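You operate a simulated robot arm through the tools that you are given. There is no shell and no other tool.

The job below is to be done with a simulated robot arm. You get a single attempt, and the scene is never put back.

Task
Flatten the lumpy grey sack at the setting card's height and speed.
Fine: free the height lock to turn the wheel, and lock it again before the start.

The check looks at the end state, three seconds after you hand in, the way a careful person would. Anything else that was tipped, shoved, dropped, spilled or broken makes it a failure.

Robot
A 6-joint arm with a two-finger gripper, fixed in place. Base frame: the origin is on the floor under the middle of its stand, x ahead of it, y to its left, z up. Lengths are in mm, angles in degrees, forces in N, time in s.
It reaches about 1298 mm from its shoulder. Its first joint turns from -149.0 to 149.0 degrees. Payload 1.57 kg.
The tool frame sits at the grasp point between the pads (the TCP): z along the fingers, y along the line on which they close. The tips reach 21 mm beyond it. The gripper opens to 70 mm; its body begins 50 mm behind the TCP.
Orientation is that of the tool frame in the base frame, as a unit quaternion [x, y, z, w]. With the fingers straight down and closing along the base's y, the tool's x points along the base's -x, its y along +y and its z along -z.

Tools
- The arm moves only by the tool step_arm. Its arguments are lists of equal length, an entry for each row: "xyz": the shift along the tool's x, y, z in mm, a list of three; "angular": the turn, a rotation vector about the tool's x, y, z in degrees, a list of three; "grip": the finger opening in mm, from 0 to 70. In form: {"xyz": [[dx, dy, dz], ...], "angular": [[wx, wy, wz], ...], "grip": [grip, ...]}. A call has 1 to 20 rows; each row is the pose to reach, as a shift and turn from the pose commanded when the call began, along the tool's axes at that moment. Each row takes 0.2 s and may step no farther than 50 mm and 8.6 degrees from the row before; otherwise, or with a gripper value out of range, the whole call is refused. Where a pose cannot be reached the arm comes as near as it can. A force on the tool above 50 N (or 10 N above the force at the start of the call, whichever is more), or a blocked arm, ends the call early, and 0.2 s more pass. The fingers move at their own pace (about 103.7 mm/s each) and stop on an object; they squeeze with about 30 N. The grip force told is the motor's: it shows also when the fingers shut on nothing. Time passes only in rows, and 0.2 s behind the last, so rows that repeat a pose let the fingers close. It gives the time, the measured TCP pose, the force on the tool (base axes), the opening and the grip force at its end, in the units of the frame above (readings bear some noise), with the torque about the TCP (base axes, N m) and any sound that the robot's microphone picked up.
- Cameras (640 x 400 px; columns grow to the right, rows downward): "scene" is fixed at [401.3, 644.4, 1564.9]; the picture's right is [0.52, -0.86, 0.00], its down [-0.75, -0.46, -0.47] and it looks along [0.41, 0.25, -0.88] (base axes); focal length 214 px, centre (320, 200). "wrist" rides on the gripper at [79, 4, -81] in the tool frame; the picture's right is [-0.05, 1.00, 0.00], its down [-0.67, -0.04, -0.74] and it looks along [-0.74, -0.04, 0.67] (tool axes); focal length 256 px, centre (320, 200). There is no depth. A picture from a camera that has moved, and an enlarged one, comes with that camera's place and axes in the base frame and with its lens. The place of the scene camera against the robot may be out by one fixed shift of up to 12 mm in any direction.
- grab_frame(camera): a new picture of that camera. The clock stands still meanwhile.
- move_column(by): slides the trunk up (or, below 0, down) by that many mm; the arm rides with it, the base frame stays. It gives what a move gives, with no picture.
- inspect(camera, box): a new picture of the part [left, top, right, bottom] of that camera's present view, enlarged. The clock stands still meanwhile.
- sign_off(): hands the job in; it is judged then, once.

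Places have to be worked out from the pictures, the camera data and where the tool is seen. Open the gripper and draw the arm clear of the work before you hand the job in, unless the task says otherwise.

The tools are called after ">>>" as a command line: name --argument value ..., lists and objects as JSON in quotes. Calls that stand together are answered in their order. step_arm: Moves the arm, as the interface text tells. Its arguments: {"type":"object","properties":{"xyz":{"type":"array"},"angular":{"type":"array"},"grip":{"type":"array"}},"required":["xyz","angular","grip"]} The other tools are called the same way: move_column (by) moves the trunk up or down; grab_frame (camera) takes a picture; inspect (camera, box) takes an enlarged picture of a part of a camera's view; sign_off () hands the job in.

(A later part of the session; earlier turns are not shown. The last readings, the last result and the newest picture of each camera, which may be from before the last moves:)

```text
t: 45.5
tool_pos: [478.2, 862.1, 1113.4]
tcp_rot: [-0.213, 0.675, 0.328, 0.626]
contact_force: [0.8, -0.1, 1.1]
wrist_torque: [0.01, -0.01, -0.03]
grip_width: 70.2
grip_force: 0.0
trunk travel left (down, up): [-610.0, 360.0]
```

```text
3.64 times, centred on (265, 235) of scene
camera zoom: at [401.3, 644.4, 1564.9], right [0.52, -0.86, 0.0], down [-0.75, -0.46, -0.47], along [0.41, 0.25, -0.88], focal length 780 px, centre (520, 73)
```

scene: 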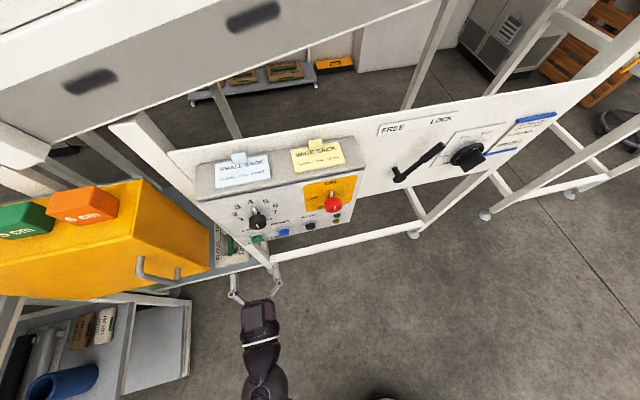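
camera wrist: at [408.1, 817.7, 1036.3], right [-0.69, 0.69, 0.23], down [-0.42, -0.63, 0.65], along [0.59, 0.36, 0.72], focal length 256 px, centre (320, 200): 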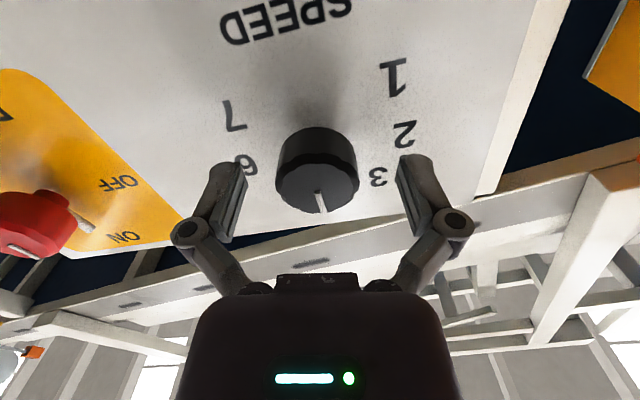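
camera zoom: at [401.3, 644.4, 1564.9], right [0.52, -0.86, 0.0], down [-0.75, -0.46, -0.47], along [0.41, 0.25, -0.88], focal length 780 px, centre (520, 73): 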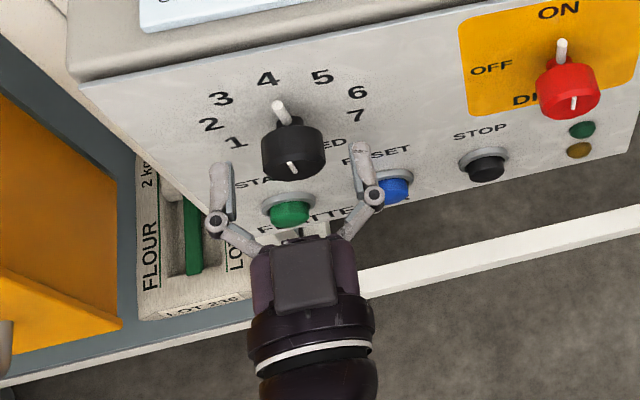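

The knob cap is centred between the pads. I close on it.

>>> step_arm --xyz '[[0, 0, 0], [0, 0, 0], [0, 0, 0], [0, 0, 0]]' --angular '[[0, 0, 0], [0, 0, 0], [0, 0, 0], [0, 0, 0]]' --grip '[45, 34, 20, 20]'

>>> inspect --camera "wrist" --box '[180, 80, 460, 255]'

```text
t: 46.5
tool_pos: [480.0, 861.7, 1114.0]
tcp_rot: [-0.213, 0.675, 0.327, 0.626]
contact_force: [2.7, -7.8, -5.0]
wrist_torque: [0.05, 0.0, -0.2]
grip_width: 37.7
grip_force: 32.1
trunk travel left (down, up): [-610.0, 360.0]
```

```text
2.29 times, centred on (320, 168) of wrist
camera zoom: at [408.6, 816.6, 1036.4], right [-0.69, 0.69, 0.23], down [-0.42, -0.63, 0.65], along [0.59, 0.35, 0.72], focal length 585 px, centre (320, 274)
```

zoom: 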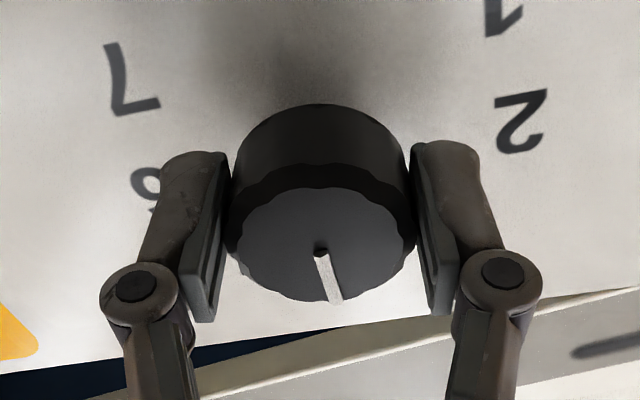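

Gripped (37.7 mm, 32 N, small loads). I turn the knob 40° counterclockwise from 4 to 3.

>>> step_arm --xyz '[[0, 0, 0], [0, 0, 0], [0, 0, 0], [0, 0, 0], [0, 0, 0], [0, 0, 0]]' --angular '[[0, 0, -8], [0, 0, -16], [0, 0, -24], [0, 0, -32], [0, 0, -40], [0, 0, -40]]' --grip '[20, 20, 20, 20, 20, 20]'

>>> grab_frame --camera "wrist"

>>> inspect --camera "scene" --box '[225, 190, 300, 240]'

```text
t: 47.9
tool_pos: [480.4, 861.6, 1113.8]
tcp_rot: [-0.433, 0.561, 0.093, 0.7]
contact_force: [4.9, -19.4, -9.8]
wrist_torque: [-0.36, 0.34, -0.6]
grip_width: 37.5
grip_force: 32.1
trunk travel left (down, up): [-610.0, 360.0]
```

```text
taken
camera wrist: at [447.6, 777.6, 1043.2], right [-0.63, 0.63, -0.45], down [-0.74, -0.31, 0.6], along [0.23, 0.71, 0.66], focal length 256 px, centre (320, 200)
```

wrist: 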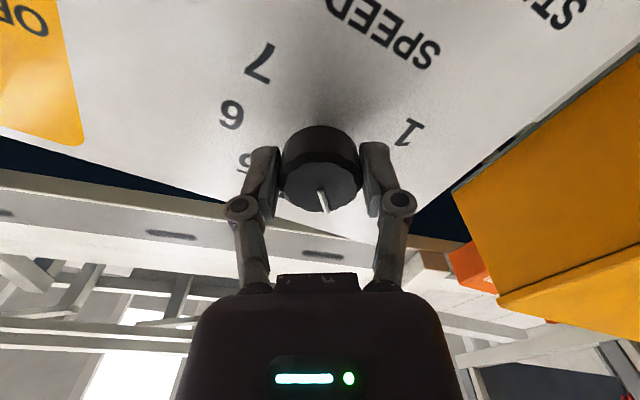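

```text
8.00 times, centred on (262, 215) of scene
camera zoom: at [401.3, 644.4, 1564.9], right [0.52, -0.86, 0.0], down [-0.75, -0.46, -0.47], along [0.41, 0.25, -0.88], focal length 1716 px, centre (780, 80)
```

zoom: 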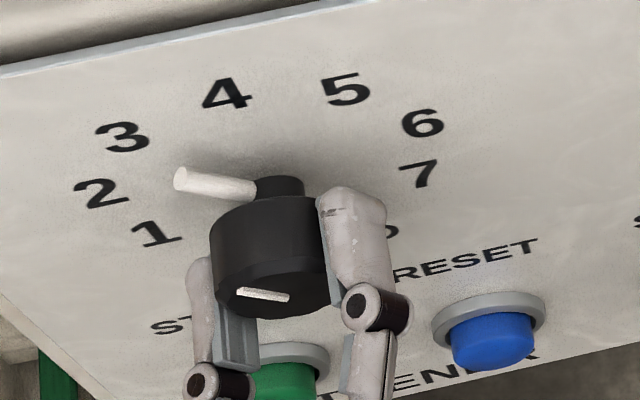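

The knob turned; the stick now points toward 3, maybe a few degrees beyond. I release, withdraw 60 mm and check precisely.

>>> step_arm --xyz '[[0, 0, 0], [0, 0, 0], [0, 0, -25], [0, 0, -50], [0, 0, -75]]' --angular '[[0, 0, 0], [0, 0, 0], [0, 0, 0], [0, 0, 0], [0, 0, 0]]' --grip '[55, 70, 70, 70, 70]'

>>> inspect --camera "wrist" --box '[220, 40, 440, 180]'

>>> inspect --camera "scene" --box '[230, 190, 290, 230]'

>>> grab_frame --camera "wrist"

```text
t: 49.1
tool_pos: [425.5, 809.3, 1114.6]
tcp_rot: [-0.431, 0.561, 0.093, 0.701]
contact_force: [-1.2, 1.0, 0.6]
wrist_torque: [-0.01, -0.04, 0.0]
grip_width: 69.9
grip_force: 0.1
trunk travel left (down, up): [-610.0, 360.0]
```

```text
2.86 times, centred on (330, 110) of wrist
camera zoom: at [393.7, 726.0, 1043.1], right [-0.63, 0.63, -0.45], down [-0.74, -0.31, 0.6], along [0.23, 0.71, 0.66], focal length 731 px, centre (291, 457)
```

zoom: 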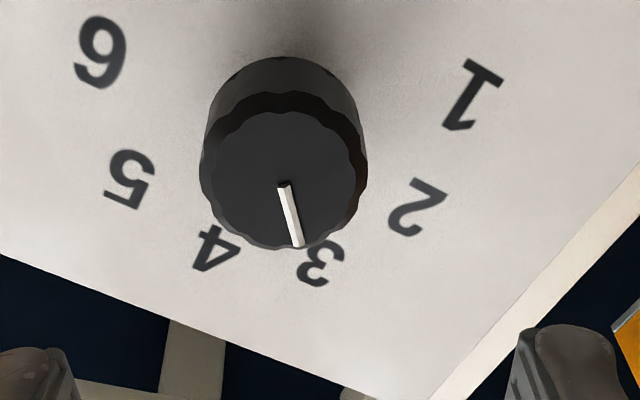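

```text
10.00 times, centred on (260, 210) of scene
camera zoom: at [401.3, 644.4, 1564.9], right [0.52, -0.86, 0.0], down [-0.75, -0.46, -0.47], along [0.41, 0.25, -0.88], focal length 2145 px, centre (920, 100)
```

zoom: 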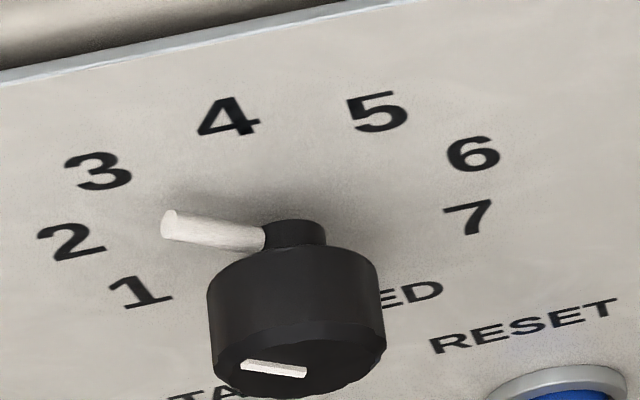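

```text
taken
camera wrist: at [393.7, 726.0, 1043.1], right [-0.63, 0.63, -0.45], down [-0.74, -0.31, 0.6], along [0.23, 0.71, 0.66], focal length 256 px, centre (320, 200)
```

wrist: 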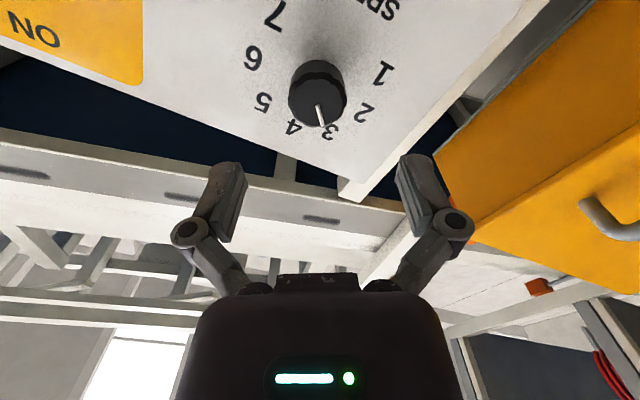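

The cap mark measures 39–42° counterclockwise, on the digit 3, and the drive switch mark points straight to ON. Next I go to the START button: shift 39 mm left, roll level, close the fingers, and lower the trunk 145 mm at a safe distance.

>>> step_arm --xyz '[[-5, 8.5, 0], [-10, 17, 0], [-15, 25.5, 0], [-19.5, 33.8, 0], [-19.5, 33.8, 0]]' --angular '[[0, 0, 7.5], [0, 0, 15], [0, 0, 22.5], [0, 0, 30], [0, 0, 30]]' --grip '[50, 30, 10, 0, 0]'

>>> move_column --by -145

>>> grab_frame --camera "wrist"

>>> grab_frame --camera "scene"

```text
t: 50.3
tool_pos: [396.9, 836.7, 1114.4]
tcp_rot: [-0.271, 0.654, 0.271, 0.653]
contact_force: [0.6, 0.6, 0.7]
wrist_torque: [-0.01, -0.03, 0.0]
grip_width: 0.0
grip_force: 28.3
trunk travel left (down, up): [-610.0, 360.0]
```

```text
t: 52.0
tool_pos: [397.5, 835.6, 969.9]
tcp_rot: [-0.271, 0.654, 0.271, 0.652]
contact_force: [0.8, 0.7, -0.2]
wrist_torque: [0.0, -0.01, 0.0]
grip_width: 0.0
grip_force: 28.4
trunk travel left (down, up): [-465.0, 505.0]
```

```text
taken
camera wrist: at [337.2, 781.5, 889.5], right [-0.71, 0.7, 0.05], down [-0.5, -0.55, 0.67], along [0.5, 0.45, 0.74], focal length 256 px, centre (320, 200)
```

wrist: 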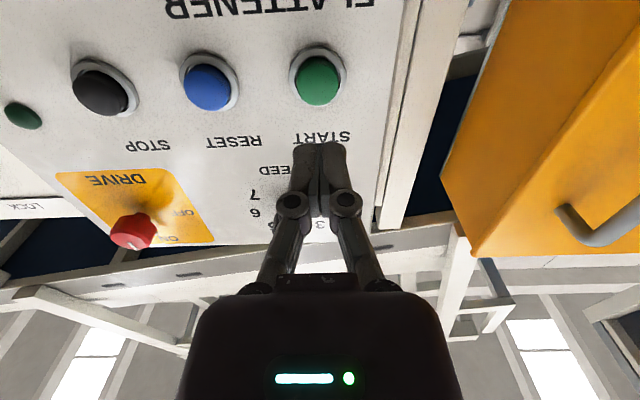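

```text
taken
```

scene: 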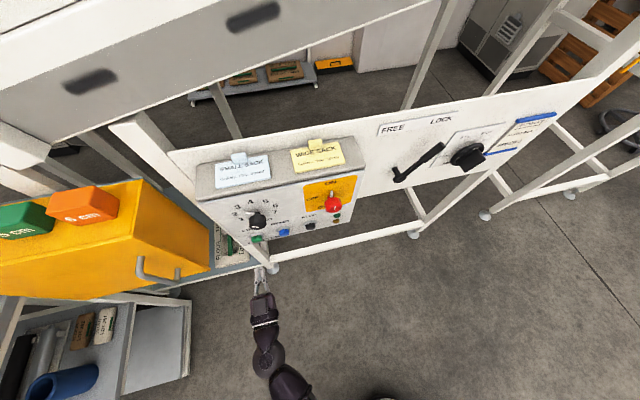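

START is in view straight ahead, slightly low in the world relative to the tool. I enlarge it to measure.

>>> inspect --camera "wrist" --box '[240, 20, 400, 125]'

>>> inspect --camera "wrist" --box '[0, 40, 160, 145]'

>>> inspect --camera "scene" --box '[0, 150, 260, 320]'

```text
3.81 times, centred on (320, 72) of wrist
camera zoom: at [337.2, 781.5, 889.5], right [-0.71, 0.7, 0.05], down [-0.5, -0.55, 0.67], along [0.5, 0.45, 0.74], focal length 975 px, centre (320, 686)
```

zoom: 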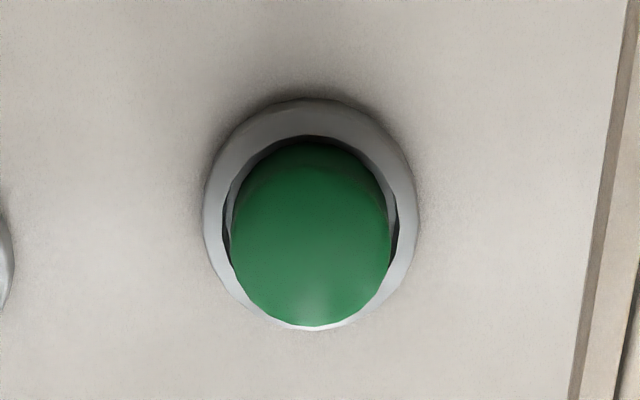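

```text
3.81 times, centred on (80, 92) of wrist
camera zoom: at [337.2, 781.5, 889.5], right [-0.71, 0.7, 0.05], down [-0.5, -0.55, 0.67], along [0.5, 0.45, 0.74], focal length 975 px, centre (1234, 610)
```

zoom: 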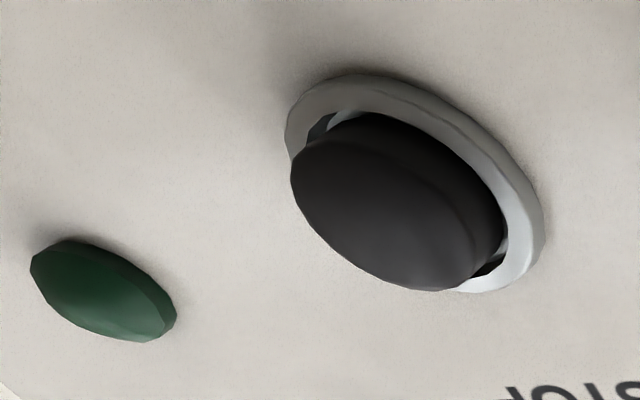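

```text
2.35 times, centred on (130, 235) of scene
camera zoom: at [401.3, 644.4, 1564.9], right [0.52, -0.86, 0.0], down [-0.75, -0.46, -0.47], along [0.41, 0.25, -0.88], focal length 505 px, centre (767, 118)
```

zoom: 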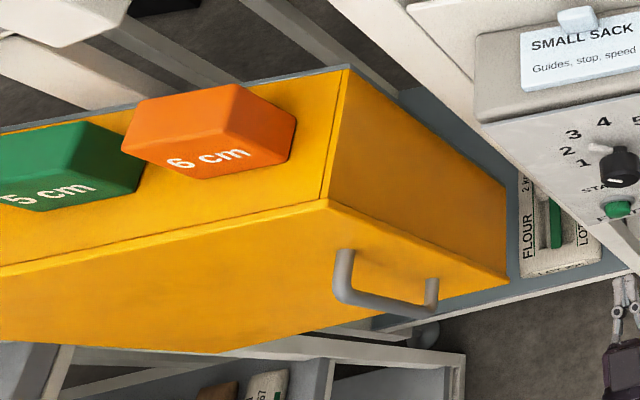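

START's cap centre is at b≈−308.8, z≈965.3, its face at D≈968; my closed fingertips are at D≈893. I lower the trunk 4.5 mm and advance to about 8 mm short of it.

>>> move_column --by -4.5

>>> step_arm --xyz '[[0, 0, 35], [0, 0, 55], [0, 0, 67]]' --angular '[[0, 0, 0], [0, 0, 0], [0, 0, 0]]' --grip '[0, 0, 0]'

>>> grab_frame --camera "wrist"

>>> inspect --camera "scene" --box '[220, 200, 320, 290]'

```text
t: 52.5
tool_pos: [398.0, 836.1, 964.9]
tcp_rot: [-0.272, 0.653, 0.271, 0.652]
contact_force: [0.7, 0.3, -0.2]
wrist_torque: [0.01, -0.01, 0.0]
grip_width: 0.0
grip_force: 29.0
trunk travel left (down, up): [-460.0, 510.0]
```

```text
t: 53.4
tool_pos: [444.4, 882.6, 963.9]
tcp_rot: [-0.272, 0.654, 0.271, 0.652]
contact_force: [-0.5, -0.5, 0.0]
wrist_torque: [0.02, -0.02, 0.0]
grip_width: 0.0
grip_force: 29.0
trunk travel left (down, up): [-460.0, 510.0]
```

```text
taken
camera wrist: at [384.0, 828.8, 884.8], right [-0.71, 0.7, 0.05], down [-0.5, -0.55, 0.67], along [0.5, 0.45, 0.74], focal length 256 px, centre (320, 200)
```

wrist: 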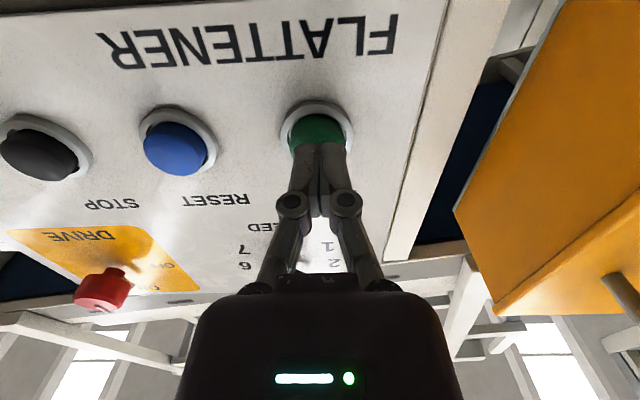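

```text
4.44 times, centred on (270, 245) of scene
camera zoom: at [401.3, 644.4, 1564.9], right [0.52, -0.86, 0.0], down [-0.75, -0.46, -0.47], along [0.41, 0.25, -0.88], focal length 953 px, centre (542, 0)
```

zoom: 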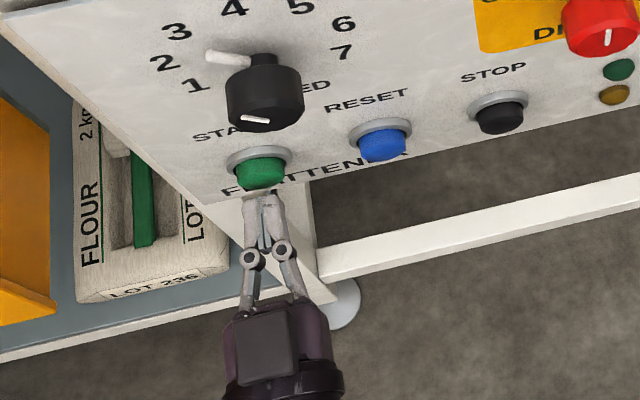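

The tips are aligned right in front of the START cap. I press in small steps, up to about 5 mm of travel.

>>> step_arm --xyz '[[0, 0, 4], [0, 0, 8], [0, 0, 11], [0, 0, 14]]' --angular '[[0, 0, 0], [0, 0, 0], [0, 0, 0], [0, 0, 0]]' --grip '[0, 0, 0, 0]'

```text
t: 54.4
tool_pos: [455.1, 895.0, 965.0]
tcp_rot: [-0.272, 0.654, 0.271, 0.652]
contact_force: [-1.4, -1.4, -1.1]
wrist_torque: [-0.01, 0.0, -0.02]
grip_width: 6.1
grip_force: 28.6
trunk travel left (down, up): [-460.0, 510.0]
heard: click
```

A click was heard with a light touch. I look at the panel lights and the sack.

>>> grab_frame --camera "scene"

>>> inspect --camera "scene" --box '[190, 180, 360, 290]'

>>> grab_frame --camera "wrist"

```text
taken
```

scene: 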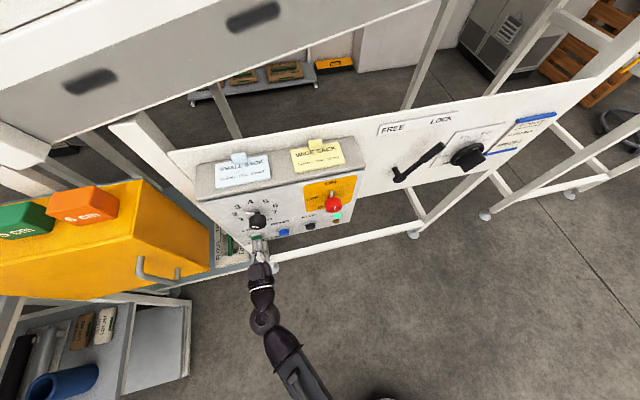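

```text
3.64 times, centred on (275, 235) of scene
camera zoom: at [401.3, 644.4, 1564.9], right [0.52, -0.86, 0.0], down [-0.75, -0.46, -0.47], along [0.41, 0.25, -0.88], focal length 780 px, centre (484, 73)
```

zoom: 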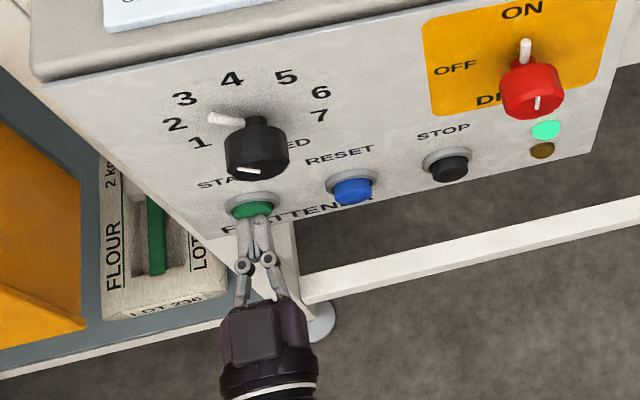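

```text
taken
camera wrist: at [394.1, 839.0, 884.9], right [-0.71, 0.7, 0.05], down [-0.5, -0.55, 0.67], along [0.5, 0.45, 0.74], focal length 256 px, centre (320, 200)
```

wrist: 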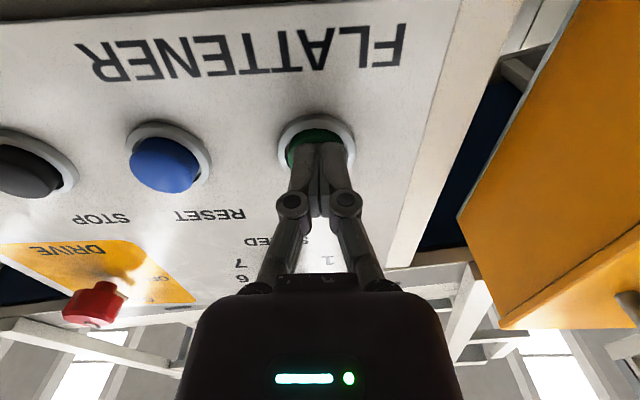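

The green light is on, so the flattener runs. I withdraw 80 mm straight back and watch the sack.

>>> step_arm --xyz '[[0, 0, -30], [0, 0, -60], [0, 0, -90], [0, 0, -110]]' --angular '[[0, 0, 0], [0, 0, 0], [0, 0, 0], [0, 0, 0]]' --grip '[0, 0, 0, 0]'

>>> grab_frame --camera "scene"

>>> inspect --camera "scene" --box '[190, 180, 360, 290]'

```text
t: 55.4
tool_pos: [376.2, 816.6, 964.8]
tcp_rot: [-0.271, 0.655, 0.27, 0.652]
contact_force: [0.0, -1.1, 0.1]
wrist_torque: [-0.03, -0.02, -0.01]
grip_width: 0.1
grip_force: 29.2
trunk travel left (down, up): [-460.0, 510.0]
```

```text
taken
```

scene: 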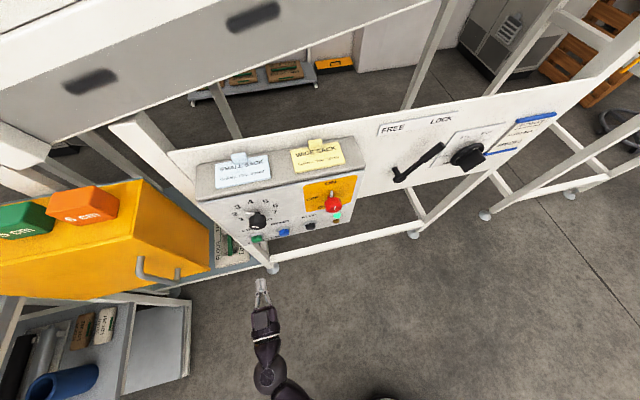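

```text
3.64 times, centred on (275, 235) of scene
camera zoom: at [401.3, 644.4, 1564.9], right [0.52, -0.86, 0.0], down [-0.75, -0.46, -0.47], along [0.41, 0.25, -0.88], focal length 780 px, centre (484, 73)
```

zoom: 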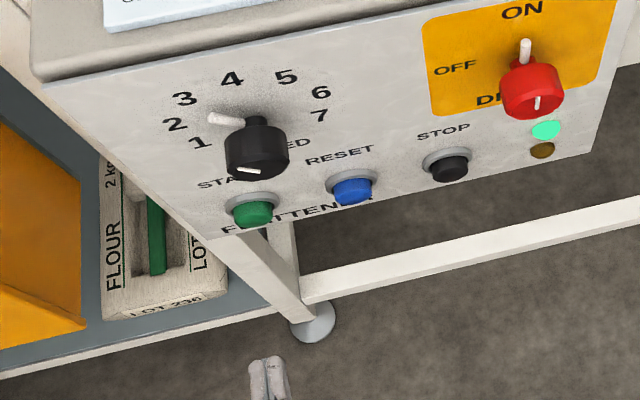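

The sack has not visibly moved yet; I wait two seconds and look again.

>>> step_arm --xyz '[[0, 0, 0], [0, 0, 0], [0, 0, 0], [0, 0, 0], [0, 0, 0], [0, 0, 0], [0, 0, 0], [0, 0, 0], [0, 0, 0], [0, 0, 0]]' --angular '[[0, 0, 0], [0, 0, 0], [0, 0, 0], [0, 0, 0], [0, 0, 0], [0, 0, 0], [0, 0, 0], [0, 0, 0], [0, 0, 0], [0, 0, 0]]' --grip '[0, 0, 0, 0, 0, 0, 0, 0, 0, 0]'

>>> grab_frame --camera "scene"

>>> inspect --camera "scene" --box '[190, 180, 360, 290]'

>>> grab_frame --camera "wrist"

```text
t: 57.5
tool_pos: [377.1, 817.0, 965.0]
tcp_rot: [-0.272, 0.654, 0.271, 0.652]
contact_force: [-0.6, 0.5, -0.1]
wrist_torque: [0.0, 0.01, 0.03]
grip_width: 0.1
grip_force: 28.5
trunk travel left (down, up): [-460.0, 510.0]
```

```text
taken
```

scene: 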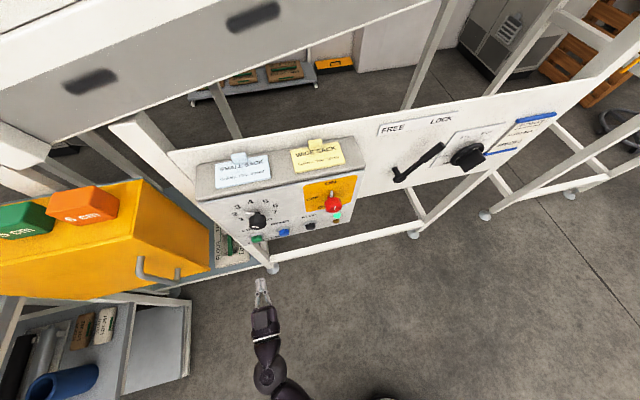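

```text
3.64 times, centred on (275, 235) of scene
camera zoom: at [401.3, 644.4, 1564.9], right [0.52, -0.86, 0.0], down [-0.75, -0.46, -0.47], along [0.41, 0.25, -0.88], focal length 780 px, centre (484, 73)
```

zoom: 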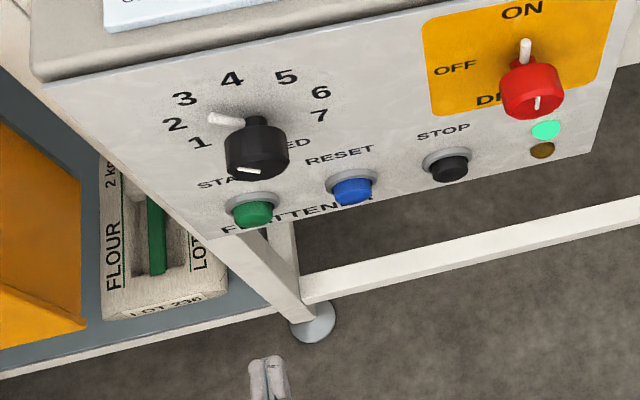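

```text
taken
camera wrist: at [316.3, 762.6, 884.8], right [-0.71, 0.7, 0.05], down [-0.5, -0.55, 0.67], along [0.5, 0.45, 0.74], focal length 256 px, centre (320, 200)
```

wrist: 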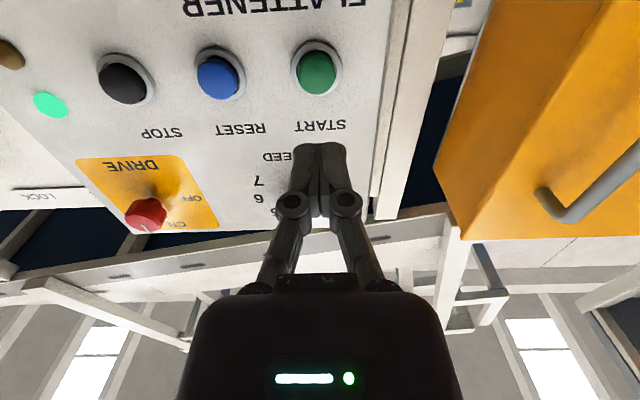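

The green light stays on but the sack seems not to have moved. I compare at high zoom with my first close-up of it.

>>> inspect --camera "scene" --box '[195, 205, 285, 275]'

>>> inspect --camera "scene" --box '[0, 160, 280, 335]'

```text
5.71 times, centred on (240, 240) of scene
camera zoom: at [401.3, 644.4, 1564.9], right [0.52, -0.86, 0.0], down [-0.75, -0.46, -0.47], along [0.41, 0.25, -0.88], focal length 1226 px, centre (777, -29)
```

zoom: 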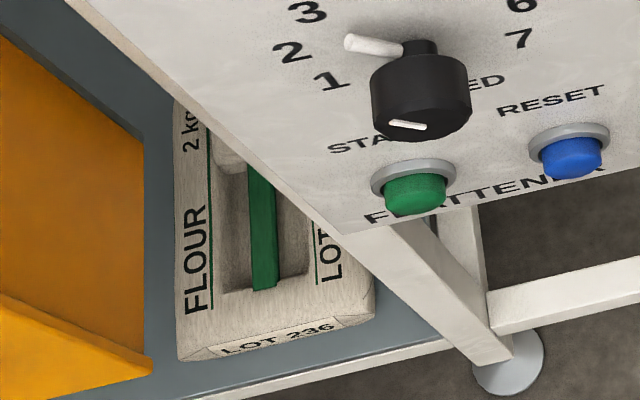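

```text
2.29 times, centred on (140, 248) of scene
camera zoom: at [401.3, 644.4, 1564.9], right [0.52, -0.86, 0.0], down [-0.75, -0.46, -0.47], along [0.41, 0.25, -0.88], focal length 490 px, centre (731, 91)
```

zoom: 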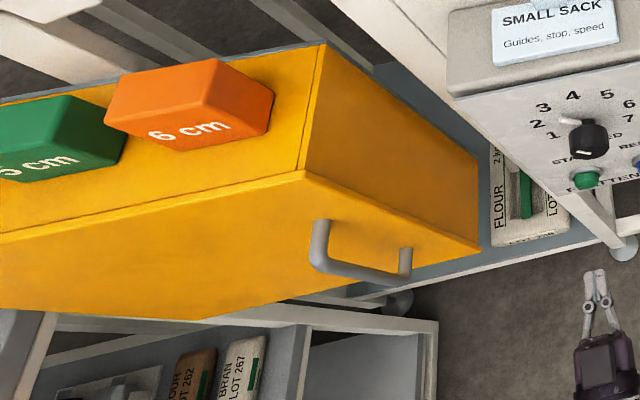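

The LOT 236 sack on the low table has not moved at all, so the sack being flattened must be elsewhere on the line (the belt behind and above the board). I back away 150 mm, and raise the trunk to look over the machine.

>>> step_arm --xyz '[[0, 0, -50], [0, 0, -100], [0, -30, -140], [0, -70, -160], [0, -110, -170]]' --angular '[[0, 0, 0], [0, 0, 0], [0, 0, 0], [0, 0, 0], [0, 0, 0]]' --grip '[0, 0, 0, 0, 0]'

>>> move_column --by 500

>>> grab_frame --camera "scene"

>>> grab_frame --camera "wrist"

```text
t: 58.8
tool_pos: [339.3, 618.4, 964.4]
tcp_rot: [-0.271, 0.654, 0.271, 0.653]
contact_force: [-0.4, -0.4, 0.1]
wrist_torque: [0.0, 0.01, 0.01]
grip_width: 0.0
grip_force: 28.8
trunk travel left (down, up): [-460.0, 510.0]
```

```text
refused: 500 is not a number from -400 to 400
```

```text
taken
```

scene: 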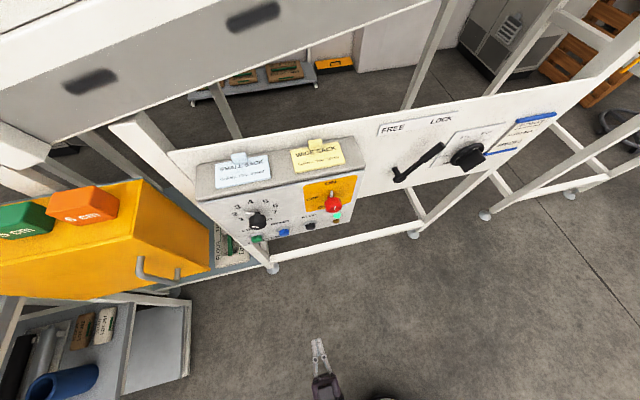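

```text
taken
camera wrist: at [277.9, 563.9, 885.0], right [-0.71, 0.7, 0.05], down [-0.5, -0.55, 0.67], along [0.5, 0.45, 0.74], focal length 256 px, centre (320, 200)
```

wrist: 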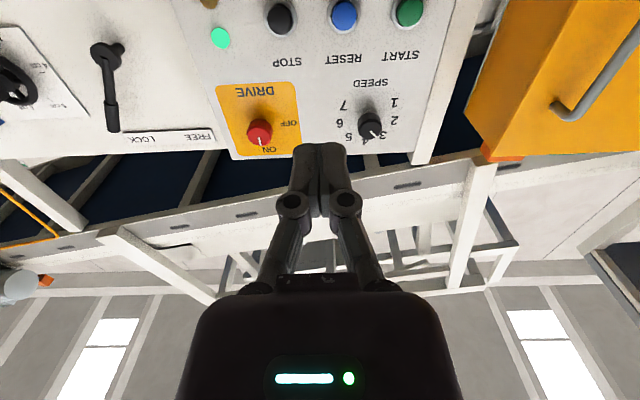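

I raise the trunk 400 mm and pitch the tool down 55° so that the wrist camera looks about level over the machine.

>>> move_column --by 400

>>> step_arm --xyz '[[0, 0, 0], [0, 0, 0], [0, 0, 0], [0, 0, 0], [0, 0, 0], [0, 0, 0], [0, 0, 0]]' --angular '[[0, 8, 0], [0, 16, 0], [0, 24, 0], [0, 32, 0], [0, 40, 0], [0, 48, 0], [0, 55, 0]]' --grip '[0, 0, 0, 0, 0, 0, 0]'

>>> grab_frame --camera "wrist"

>>> grab_frame --camera "scene"

```text
t: 62.6
tool_pos: [338.3, 619.0, 1364.3]
tcp_rot: [-0.272, 0.653, 0.271, 0.652]
contact_force: [0.8, 0.1, -0.4]
wrist_torque: [0.02, -0.02, -0.01]
grip_width: 0.1
grip_force: 28.6
trunk travel left (down, up): [-860.0, 110.0]
```

```text
t: 64.2
tool_pos: [339.7, 617.5, 1210.9]
tcp_rot: [-0.366, 0.881, 0.115, 0.276]
contact_force: [0.8, 0.1, 0.7]
wrist_torque: [0.01, 0.01, 0.03]
grip_width: 0.0
grip_force: 29.4
out of reach, approached as far as the arm can: row 1, 2, 3, 4, 5, 6, 7
trunk travel left (down, up): [-860.0, 110.0]
```

```text
taken
camera wrist: at [257.3, 540.8, 1232.8], right [-0.68, 0.74, 0.03], down [0.11, 0.06, 0.99], along [0.73, 0.67, -0.12], focal length 256 px, centre (320, 200)
```

wrist: 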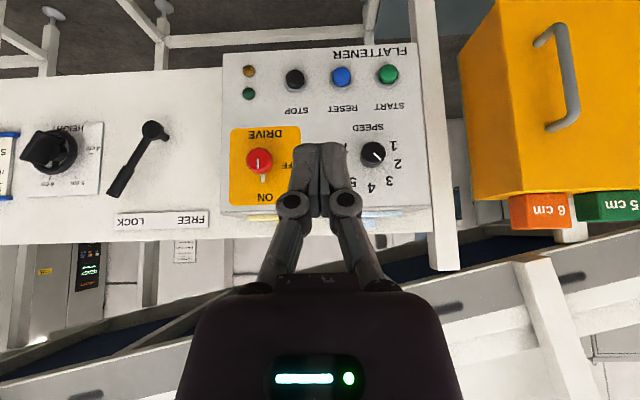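

```text
taken
```

scene: 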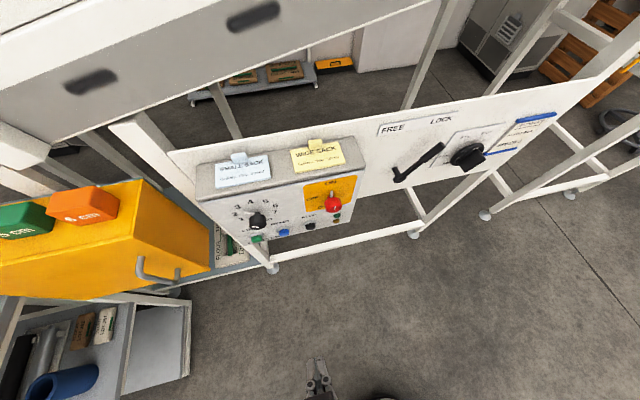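

The green light has gone out again, so the cycle seems to have ended. I check the sack and the lights close up.

>>> inspect --camera "scene" --box '[195, 205, 285, 275]'

>>> inspect --camera "scene" --box '[290, 175, 370, 235]'

>>> inspect --camera "wrist" --box '[200, 30, 460, 220]'

>>> inspect --camera "wrist" --box '[420, 0, 640, 270]'

>>> inspect --camera "wrist" --box '[0, 220, 260, 400]'

```text
5.71 times, centred on (240, 240) of scene
camera zoom: at [401.3, 644.4, 1564.9], right [0.52, -0.86, 0.0], down [-0.75, -0.46, -0.47], along [0.41, 0.25, -0.88], focal length 1226 px, centre (777, -29)
```

zoom: 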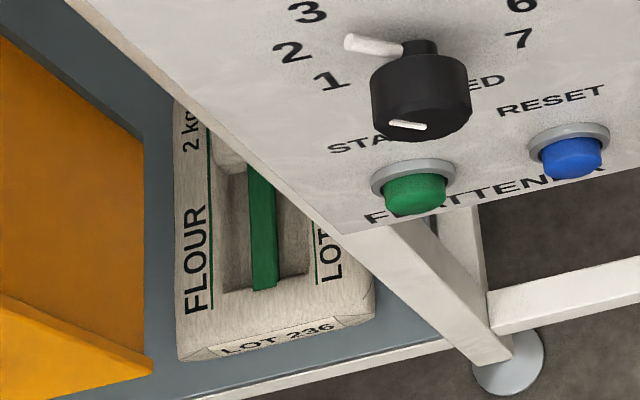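

```text
6.67 times, centred on (330, 205) of scene
camera zoom: at [401.3, 644.4, 1564.9], right [0.52, -0.86, 0.0], down [-0.75, -0.46, -0.47], along [0.41, 0.25, -0.88], focal length 1430 px, centre (253, 167)
```

zoom: 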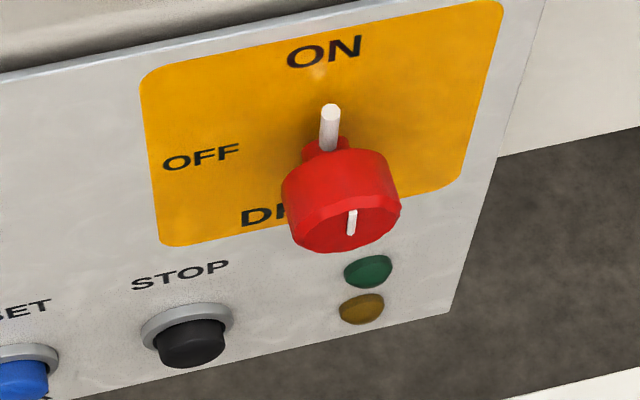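

```text
2.11 times, centred on (330, 125) of wrist
camera zoom: at [257.3, 540.8, 1232.8], right [-0.68, 0.74, 0.03], down [0.11, 0.06, 0.99], along [0.73, 0.67, -0.12], focal length 539 px, centre (299, 358)
```

zoom: 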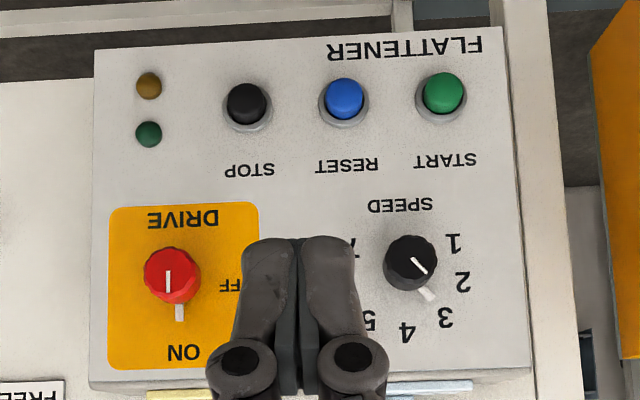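

```text
1.48 times, centred on (530, 135) of wrist
camera zoom: at [257.3, 540.8, 1232.8], right [-0.68, 0.74, 0.03], down [0.11, 0.06, 0.99], along [0.73, 0.67, -0.12], focal length 379 px, centre (9, 296)
```

zoom: 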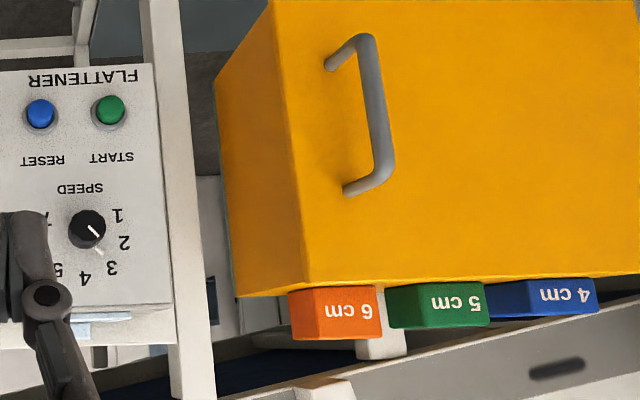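

```text
2.22 times, centred on (130, 310) of wrist
camera zoom: at [257.3, 540.8, 1232.8], right [-0.68, 0.74, 0.03], down [0.11, 0.06, 0.99], along [0.73, 0.67, -0.12], focal length 569 px, centre (742, -44)
```

zoom: 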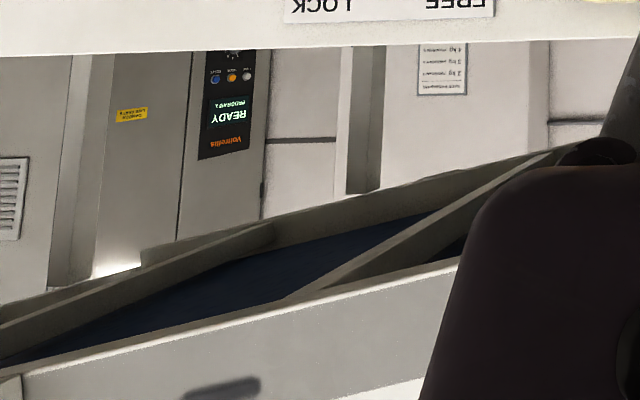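

The drive is ON, the mark is on 3 and the green light is off again. I look for the sack: close-ups of the lower tables in the fixed view.

>>> inspect --camera "scene" --box '[50, 295, 140, 355]'

>>> inspect --camera "scene" --box '[100, 270, 260, 400]'

>>> inspect --camera "scene" --box '[0, 60, 130, 190]'

>>> inspect --camera "scene" --box '[205, 215, 245, 265]'

```text
6.67 times, centred on (95, 325) of scene
camera zoom: at [401.3, 644.4, 1564.9], right [0.52, -0.86, 0.0], down [-0.75, -0.46, -0.47], along [0.41, 0.25, -0.88], focal length 1430 px, centre (1820, -633)
```

zoom: 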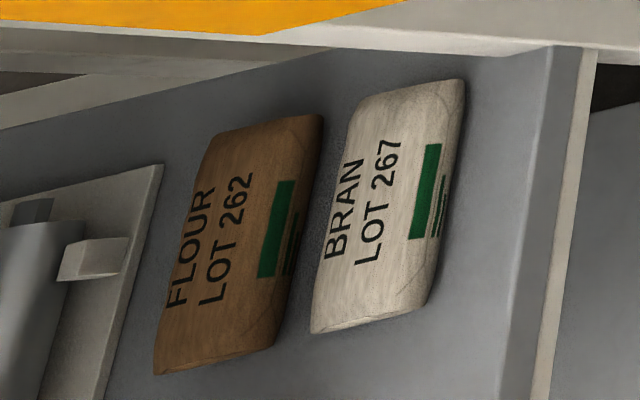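

```text
3.08 times, centred on (180, 335) of scene
camera zoom: at [401.3, 644.4, 1564.9], right [0.52, -0.86, 0.0], down [-0.75, -0.46, -0.47], along [0.41, 0.25, -0.88], focal length 660 px, centre (751, -215)
```

zoom: 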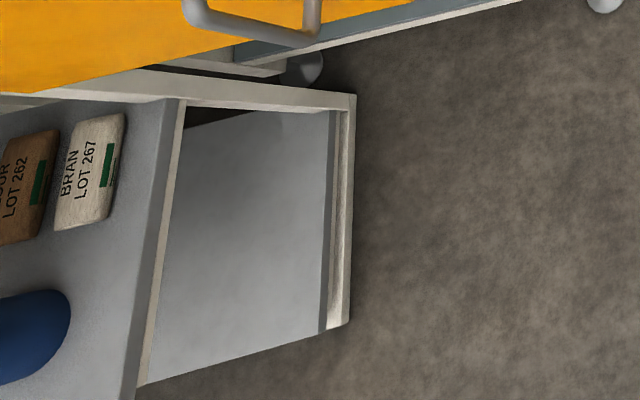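

```text
3.08 times, centred on (65, 125) of scene
camera zoom: at [401.3, 644.4, 1564.9], right [0.52, -0.86, 0.0], down [-0.75, -0.46, -0.47], along [0.41, 0.25, -0.88], focal length 660 px, centre (1105, 431)
```

zoom: 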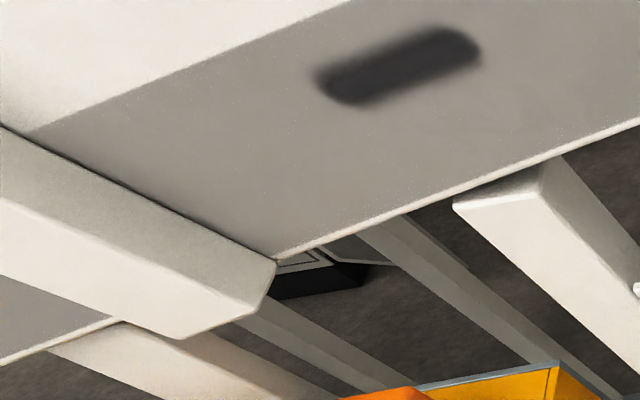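

```text
8.00 times, centred on (225, 240) of scene
camera zoom: at [401.3, 644.4, 1564.9], right [0.52, -0.86, 0.0], down [-0.75, -0.46, -0.47], along [0.41, 0.25, -0.88], focal length 1716 px, centre (1080, -120)
```

zoom: 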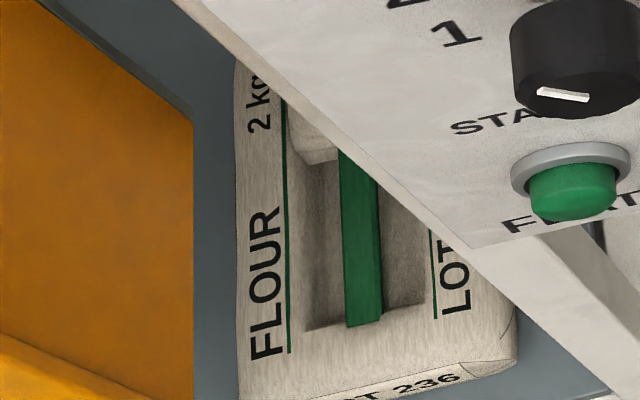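

The LOT 236 sack still looks lumpy and has not moved. I want to see the sack, the belt and the underside of the yellow hood, so I point the tool down, shift left 100 mm and lower the trunk.

>>> step_arm --xyz '[[0, 20, 0], [0, 40, 0], [0, 60, 0], [0, 80, 0], [0, 100, 0]]' --angular '[[0, 7, 0], [0, 14, 0], [0, 21, 0], [0, 28, 0], [0, 35, 0]]' --grip '[0, 0, 0, 0, 0]'

>>> move_column --by -260

>>> grab_frame --camera "wrist"

>>> grab_frame --camera "scene"

```text
t: 65.4
tool_pos: [268.4, 690.6, 1178.1]
tcp_rot: [-0.384, 0.923, -0.002, -0.001]
contact_force: [-0.1, 0.4, -0.1]
wrist_torque: [-0.02, 0.01, 0.0]
grip_width: 0.1
grip_force: 28.6
out of reach, approached as far as the arm can: row 1, 2, 3, 4, 5
trunk travel left (down, up): [-860.0, 110.0]
```

```text
t: 68.0
tool_pos: [267.0, 690.5, 918.4]
tcp_rot: [-0.384, 0.923, -0.001, -0.001]
contact_force: [0.0, 0.8, 0.6]
wrist_torque: [0.04, 0.01, -0.02]
grip_width: 0.2
grip_force: 28.6
trunk travel left (down, up): [-600.0, 370.0]
```

```text
taken
camera wrist: at [208.2, 636.1, 999.7], right [-0.67, 0.74, 0.0], down [0.5, 0.45, 0.74], along [0.55, 0.5, -0.67], focal length 256 px, centre (320, 200)
```

wrist: 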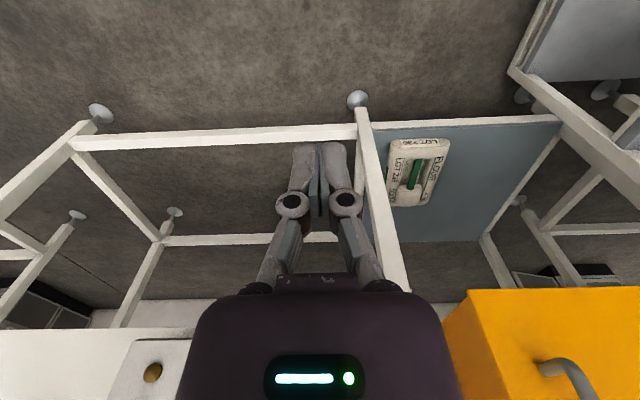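

```text
taken
```

scene: 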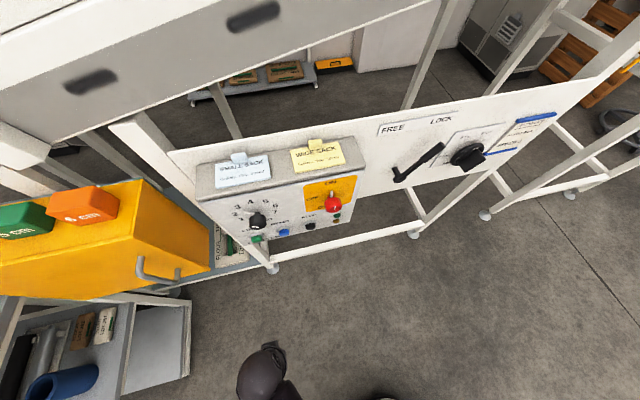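

LOT 236 lies on a static low shelf, so it is not the sack in the line. To look over the hood and the inclined belt from above I raise the trunk, level the tool, and roll it 180° so that the camera sits on top.

>>> move_column --by 360

>>> step_arm --xyz '[[0, 0, 0], [0, 0, 0], [0, 0, 0], [0, 0, 0], [0, 0, 0], [0, 0, 0], [0, 0, 0], [0, 0, 0], [0, 0, 0], [0, 0, 0], [0, 0, 0]]' --angular '[[0, -8.2, 0], [0, -16.4, 0], [0, -24.6, 0], [0, -32.8, 0], [0, -41, 0], [0, -49.2, 0], [0, -57.4, 0], [0, -65.6, 0], [0, -73.8, 0], [0, -82, 0], [0, -90, 0]]' --grip '[0, 0, 0, 0, 0, 0, 0, 0, 0, 0, 0]'

>>> grab_frame --camera "wrist"

```text
t: 71.5
tool_pos: [267.7, 689.9, 1279.3]
tcp_rot: [-0.384, 0.923, 0.0, -0.001]
contact_force: [-0.1, 0.2, -0.9]
wrist_torque: [0.0, 0.01, 0.0]
grip_width: 0.0
grip_force: 28.7
trunk travel left (down, up): [-960.0, 10.0]
```

```text
t: 74.0
tool_pos: [268.5, 692.4, 1463.9]
tcp_rot: [-0.272, 0.653, 0.272, 0.652]
contact_force: [-0.3, -0.4, 0.4]
wrist_torque: [-0.01, -0.03, 0.01]
grip_width: 0.1
grip_force: 28.3
out of reach, approached as far as the arm can: row 2, 3, 4, 5, 6, 7, 8, 9, 10, 11
trunk travel left (down, up): [-960.0, 10.0]
```

```text
taken
camera wrist: at [207.8, 637.4, 1384.8], right [-0.71, 0.7, 0.05], down [-0.5, -0.55, 0.67], along [0.5, 0.45, 0.74], focal length 256 px, centre (320, 200)
```

wrist: 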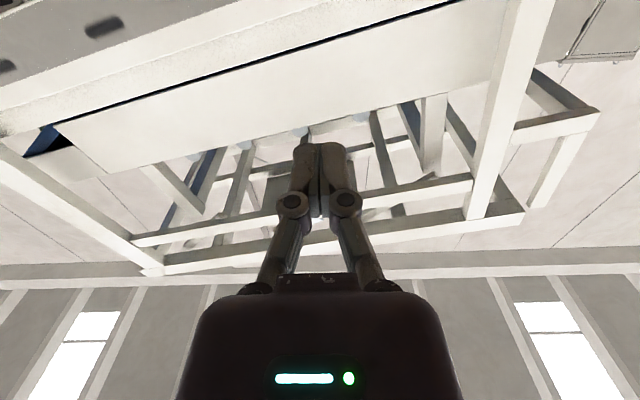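

The flattener proper is overhead: a lower rail, a thin gap and an upper frame at about z 1450 and higher. I roll the tool in steps toward 180° to bring the camera on top.

>>> step_arm --xyz '[[0, 0, 0], [0, 0, 0], [0, 0, 0], [0, 0, 0], [0, 0, 0], [0, 0, 0], [0, 0, 0], [0, 0, 0], [0, 0, 0], [0, 0, 0], [0, 0, 0], [0, 0, 0]]' --angular '[[0, 0, -8.5], [0, 0, -17], [0, 0, -25.5], [0, 0, -34], [0, 0, -42.5], [0, 0, -51], [0, 0, -59.5], [0, 0, -68], [0, 0, -76.5], [0, 0, -85], [0, 0, -93.5], [0, 0, -102]]' --grip '[0, 0, 0, 0, 0, 0, 0, 0, 0, 0, 0, 0]'

>>> grab_frame --camera "wrist"

>>> grab_frame --camera "scene"

```text
t: 76.5
tool_pos: [266.7, 690.2, 1463.4]
tcp_rot: [0.68, -0.199, 0.338, -0.619]
contact_force: [0.9, 0.8, -0.1]
wrist_torque: [0.01, -0.02, -0.03]
grip_width: 0.2
grip_force: 28.4
out of reach, approached as far as the arm can: row 3, 4, 5, 6, 7, 8, 9, 10, 11, 12
trunk travel left (down, up): [-960.0, 10.0]
```

```text
taken
camera wrist: at [265.2, 576.6, 1476.6], right [0.11, -0.11, -0.99], down [-0.99, -0.06, -0.1], along [-0.05, 0.99, -0.12], focal length 256 px, centre (320, 200)
```

wrist: 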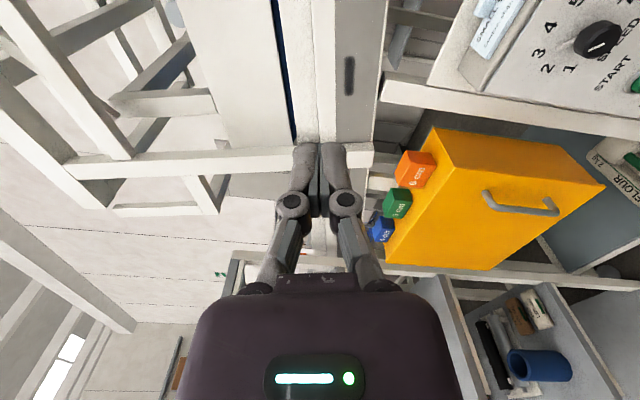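

```text
taken
```

scene: 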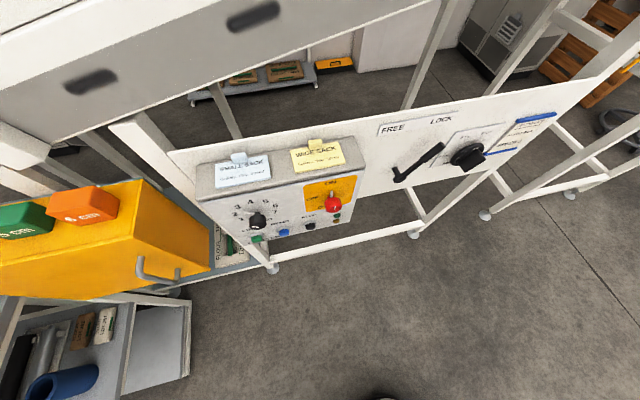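

At this roll I see the belt gap between lower rail and upper press box, and the yellow cabinet beside it. I continue rolling so that the camera gets on top and can see onto the belt.

>>> step_arm --xyz '[[0, 0, 0], [0, 0, 0], [0, 0, 0], [0, 0, 0], [0, 0, 0], [0, 0, 0], [0, 0, 0], [0, 0, 0], [0, 0, 0], [0, 0, 0]]' --angular '[[0, 0, -8], [0, 0, -16], [0, 0, -24], [0, 0, -32], [0, 0, -40], [0, 0, -48], [0, 0, -56], [0, 0, -64], [0, 0, -72], [0, 0, -78]]' --grip '[0, 0, 0, 0, 0, 0, 0, 0, 0, 0]'

>>> grab_frame --camera "wrist"

```text
t: 78.8
tool_pos: [268.6, 689.9, 1464.0]
tcp_rot: [0.653, 0.272, 0.653, -0.271]
contact_force: [0.3, -0.5, -1.3]
wrist_torque: [0.03, 0.05, 0.0]
grip_width: 0.0
grip_force: 28.5
trunk travel left (down, up): [-960.0, 10.0]
```

```text
taken
camera wrist: at [212.7, 629.5, 1543.5], right [0.71, -0.7, -0.05], down [-0.55, -0.51, -0.66], along [0.44, 0.5, -0.75], focal length 256 px, centre (320, 200)
```

wrist: 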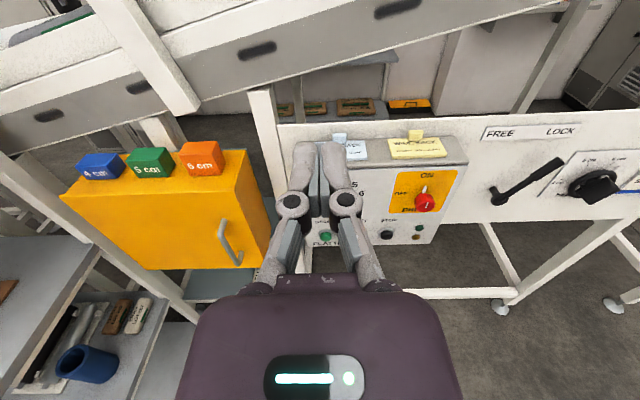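

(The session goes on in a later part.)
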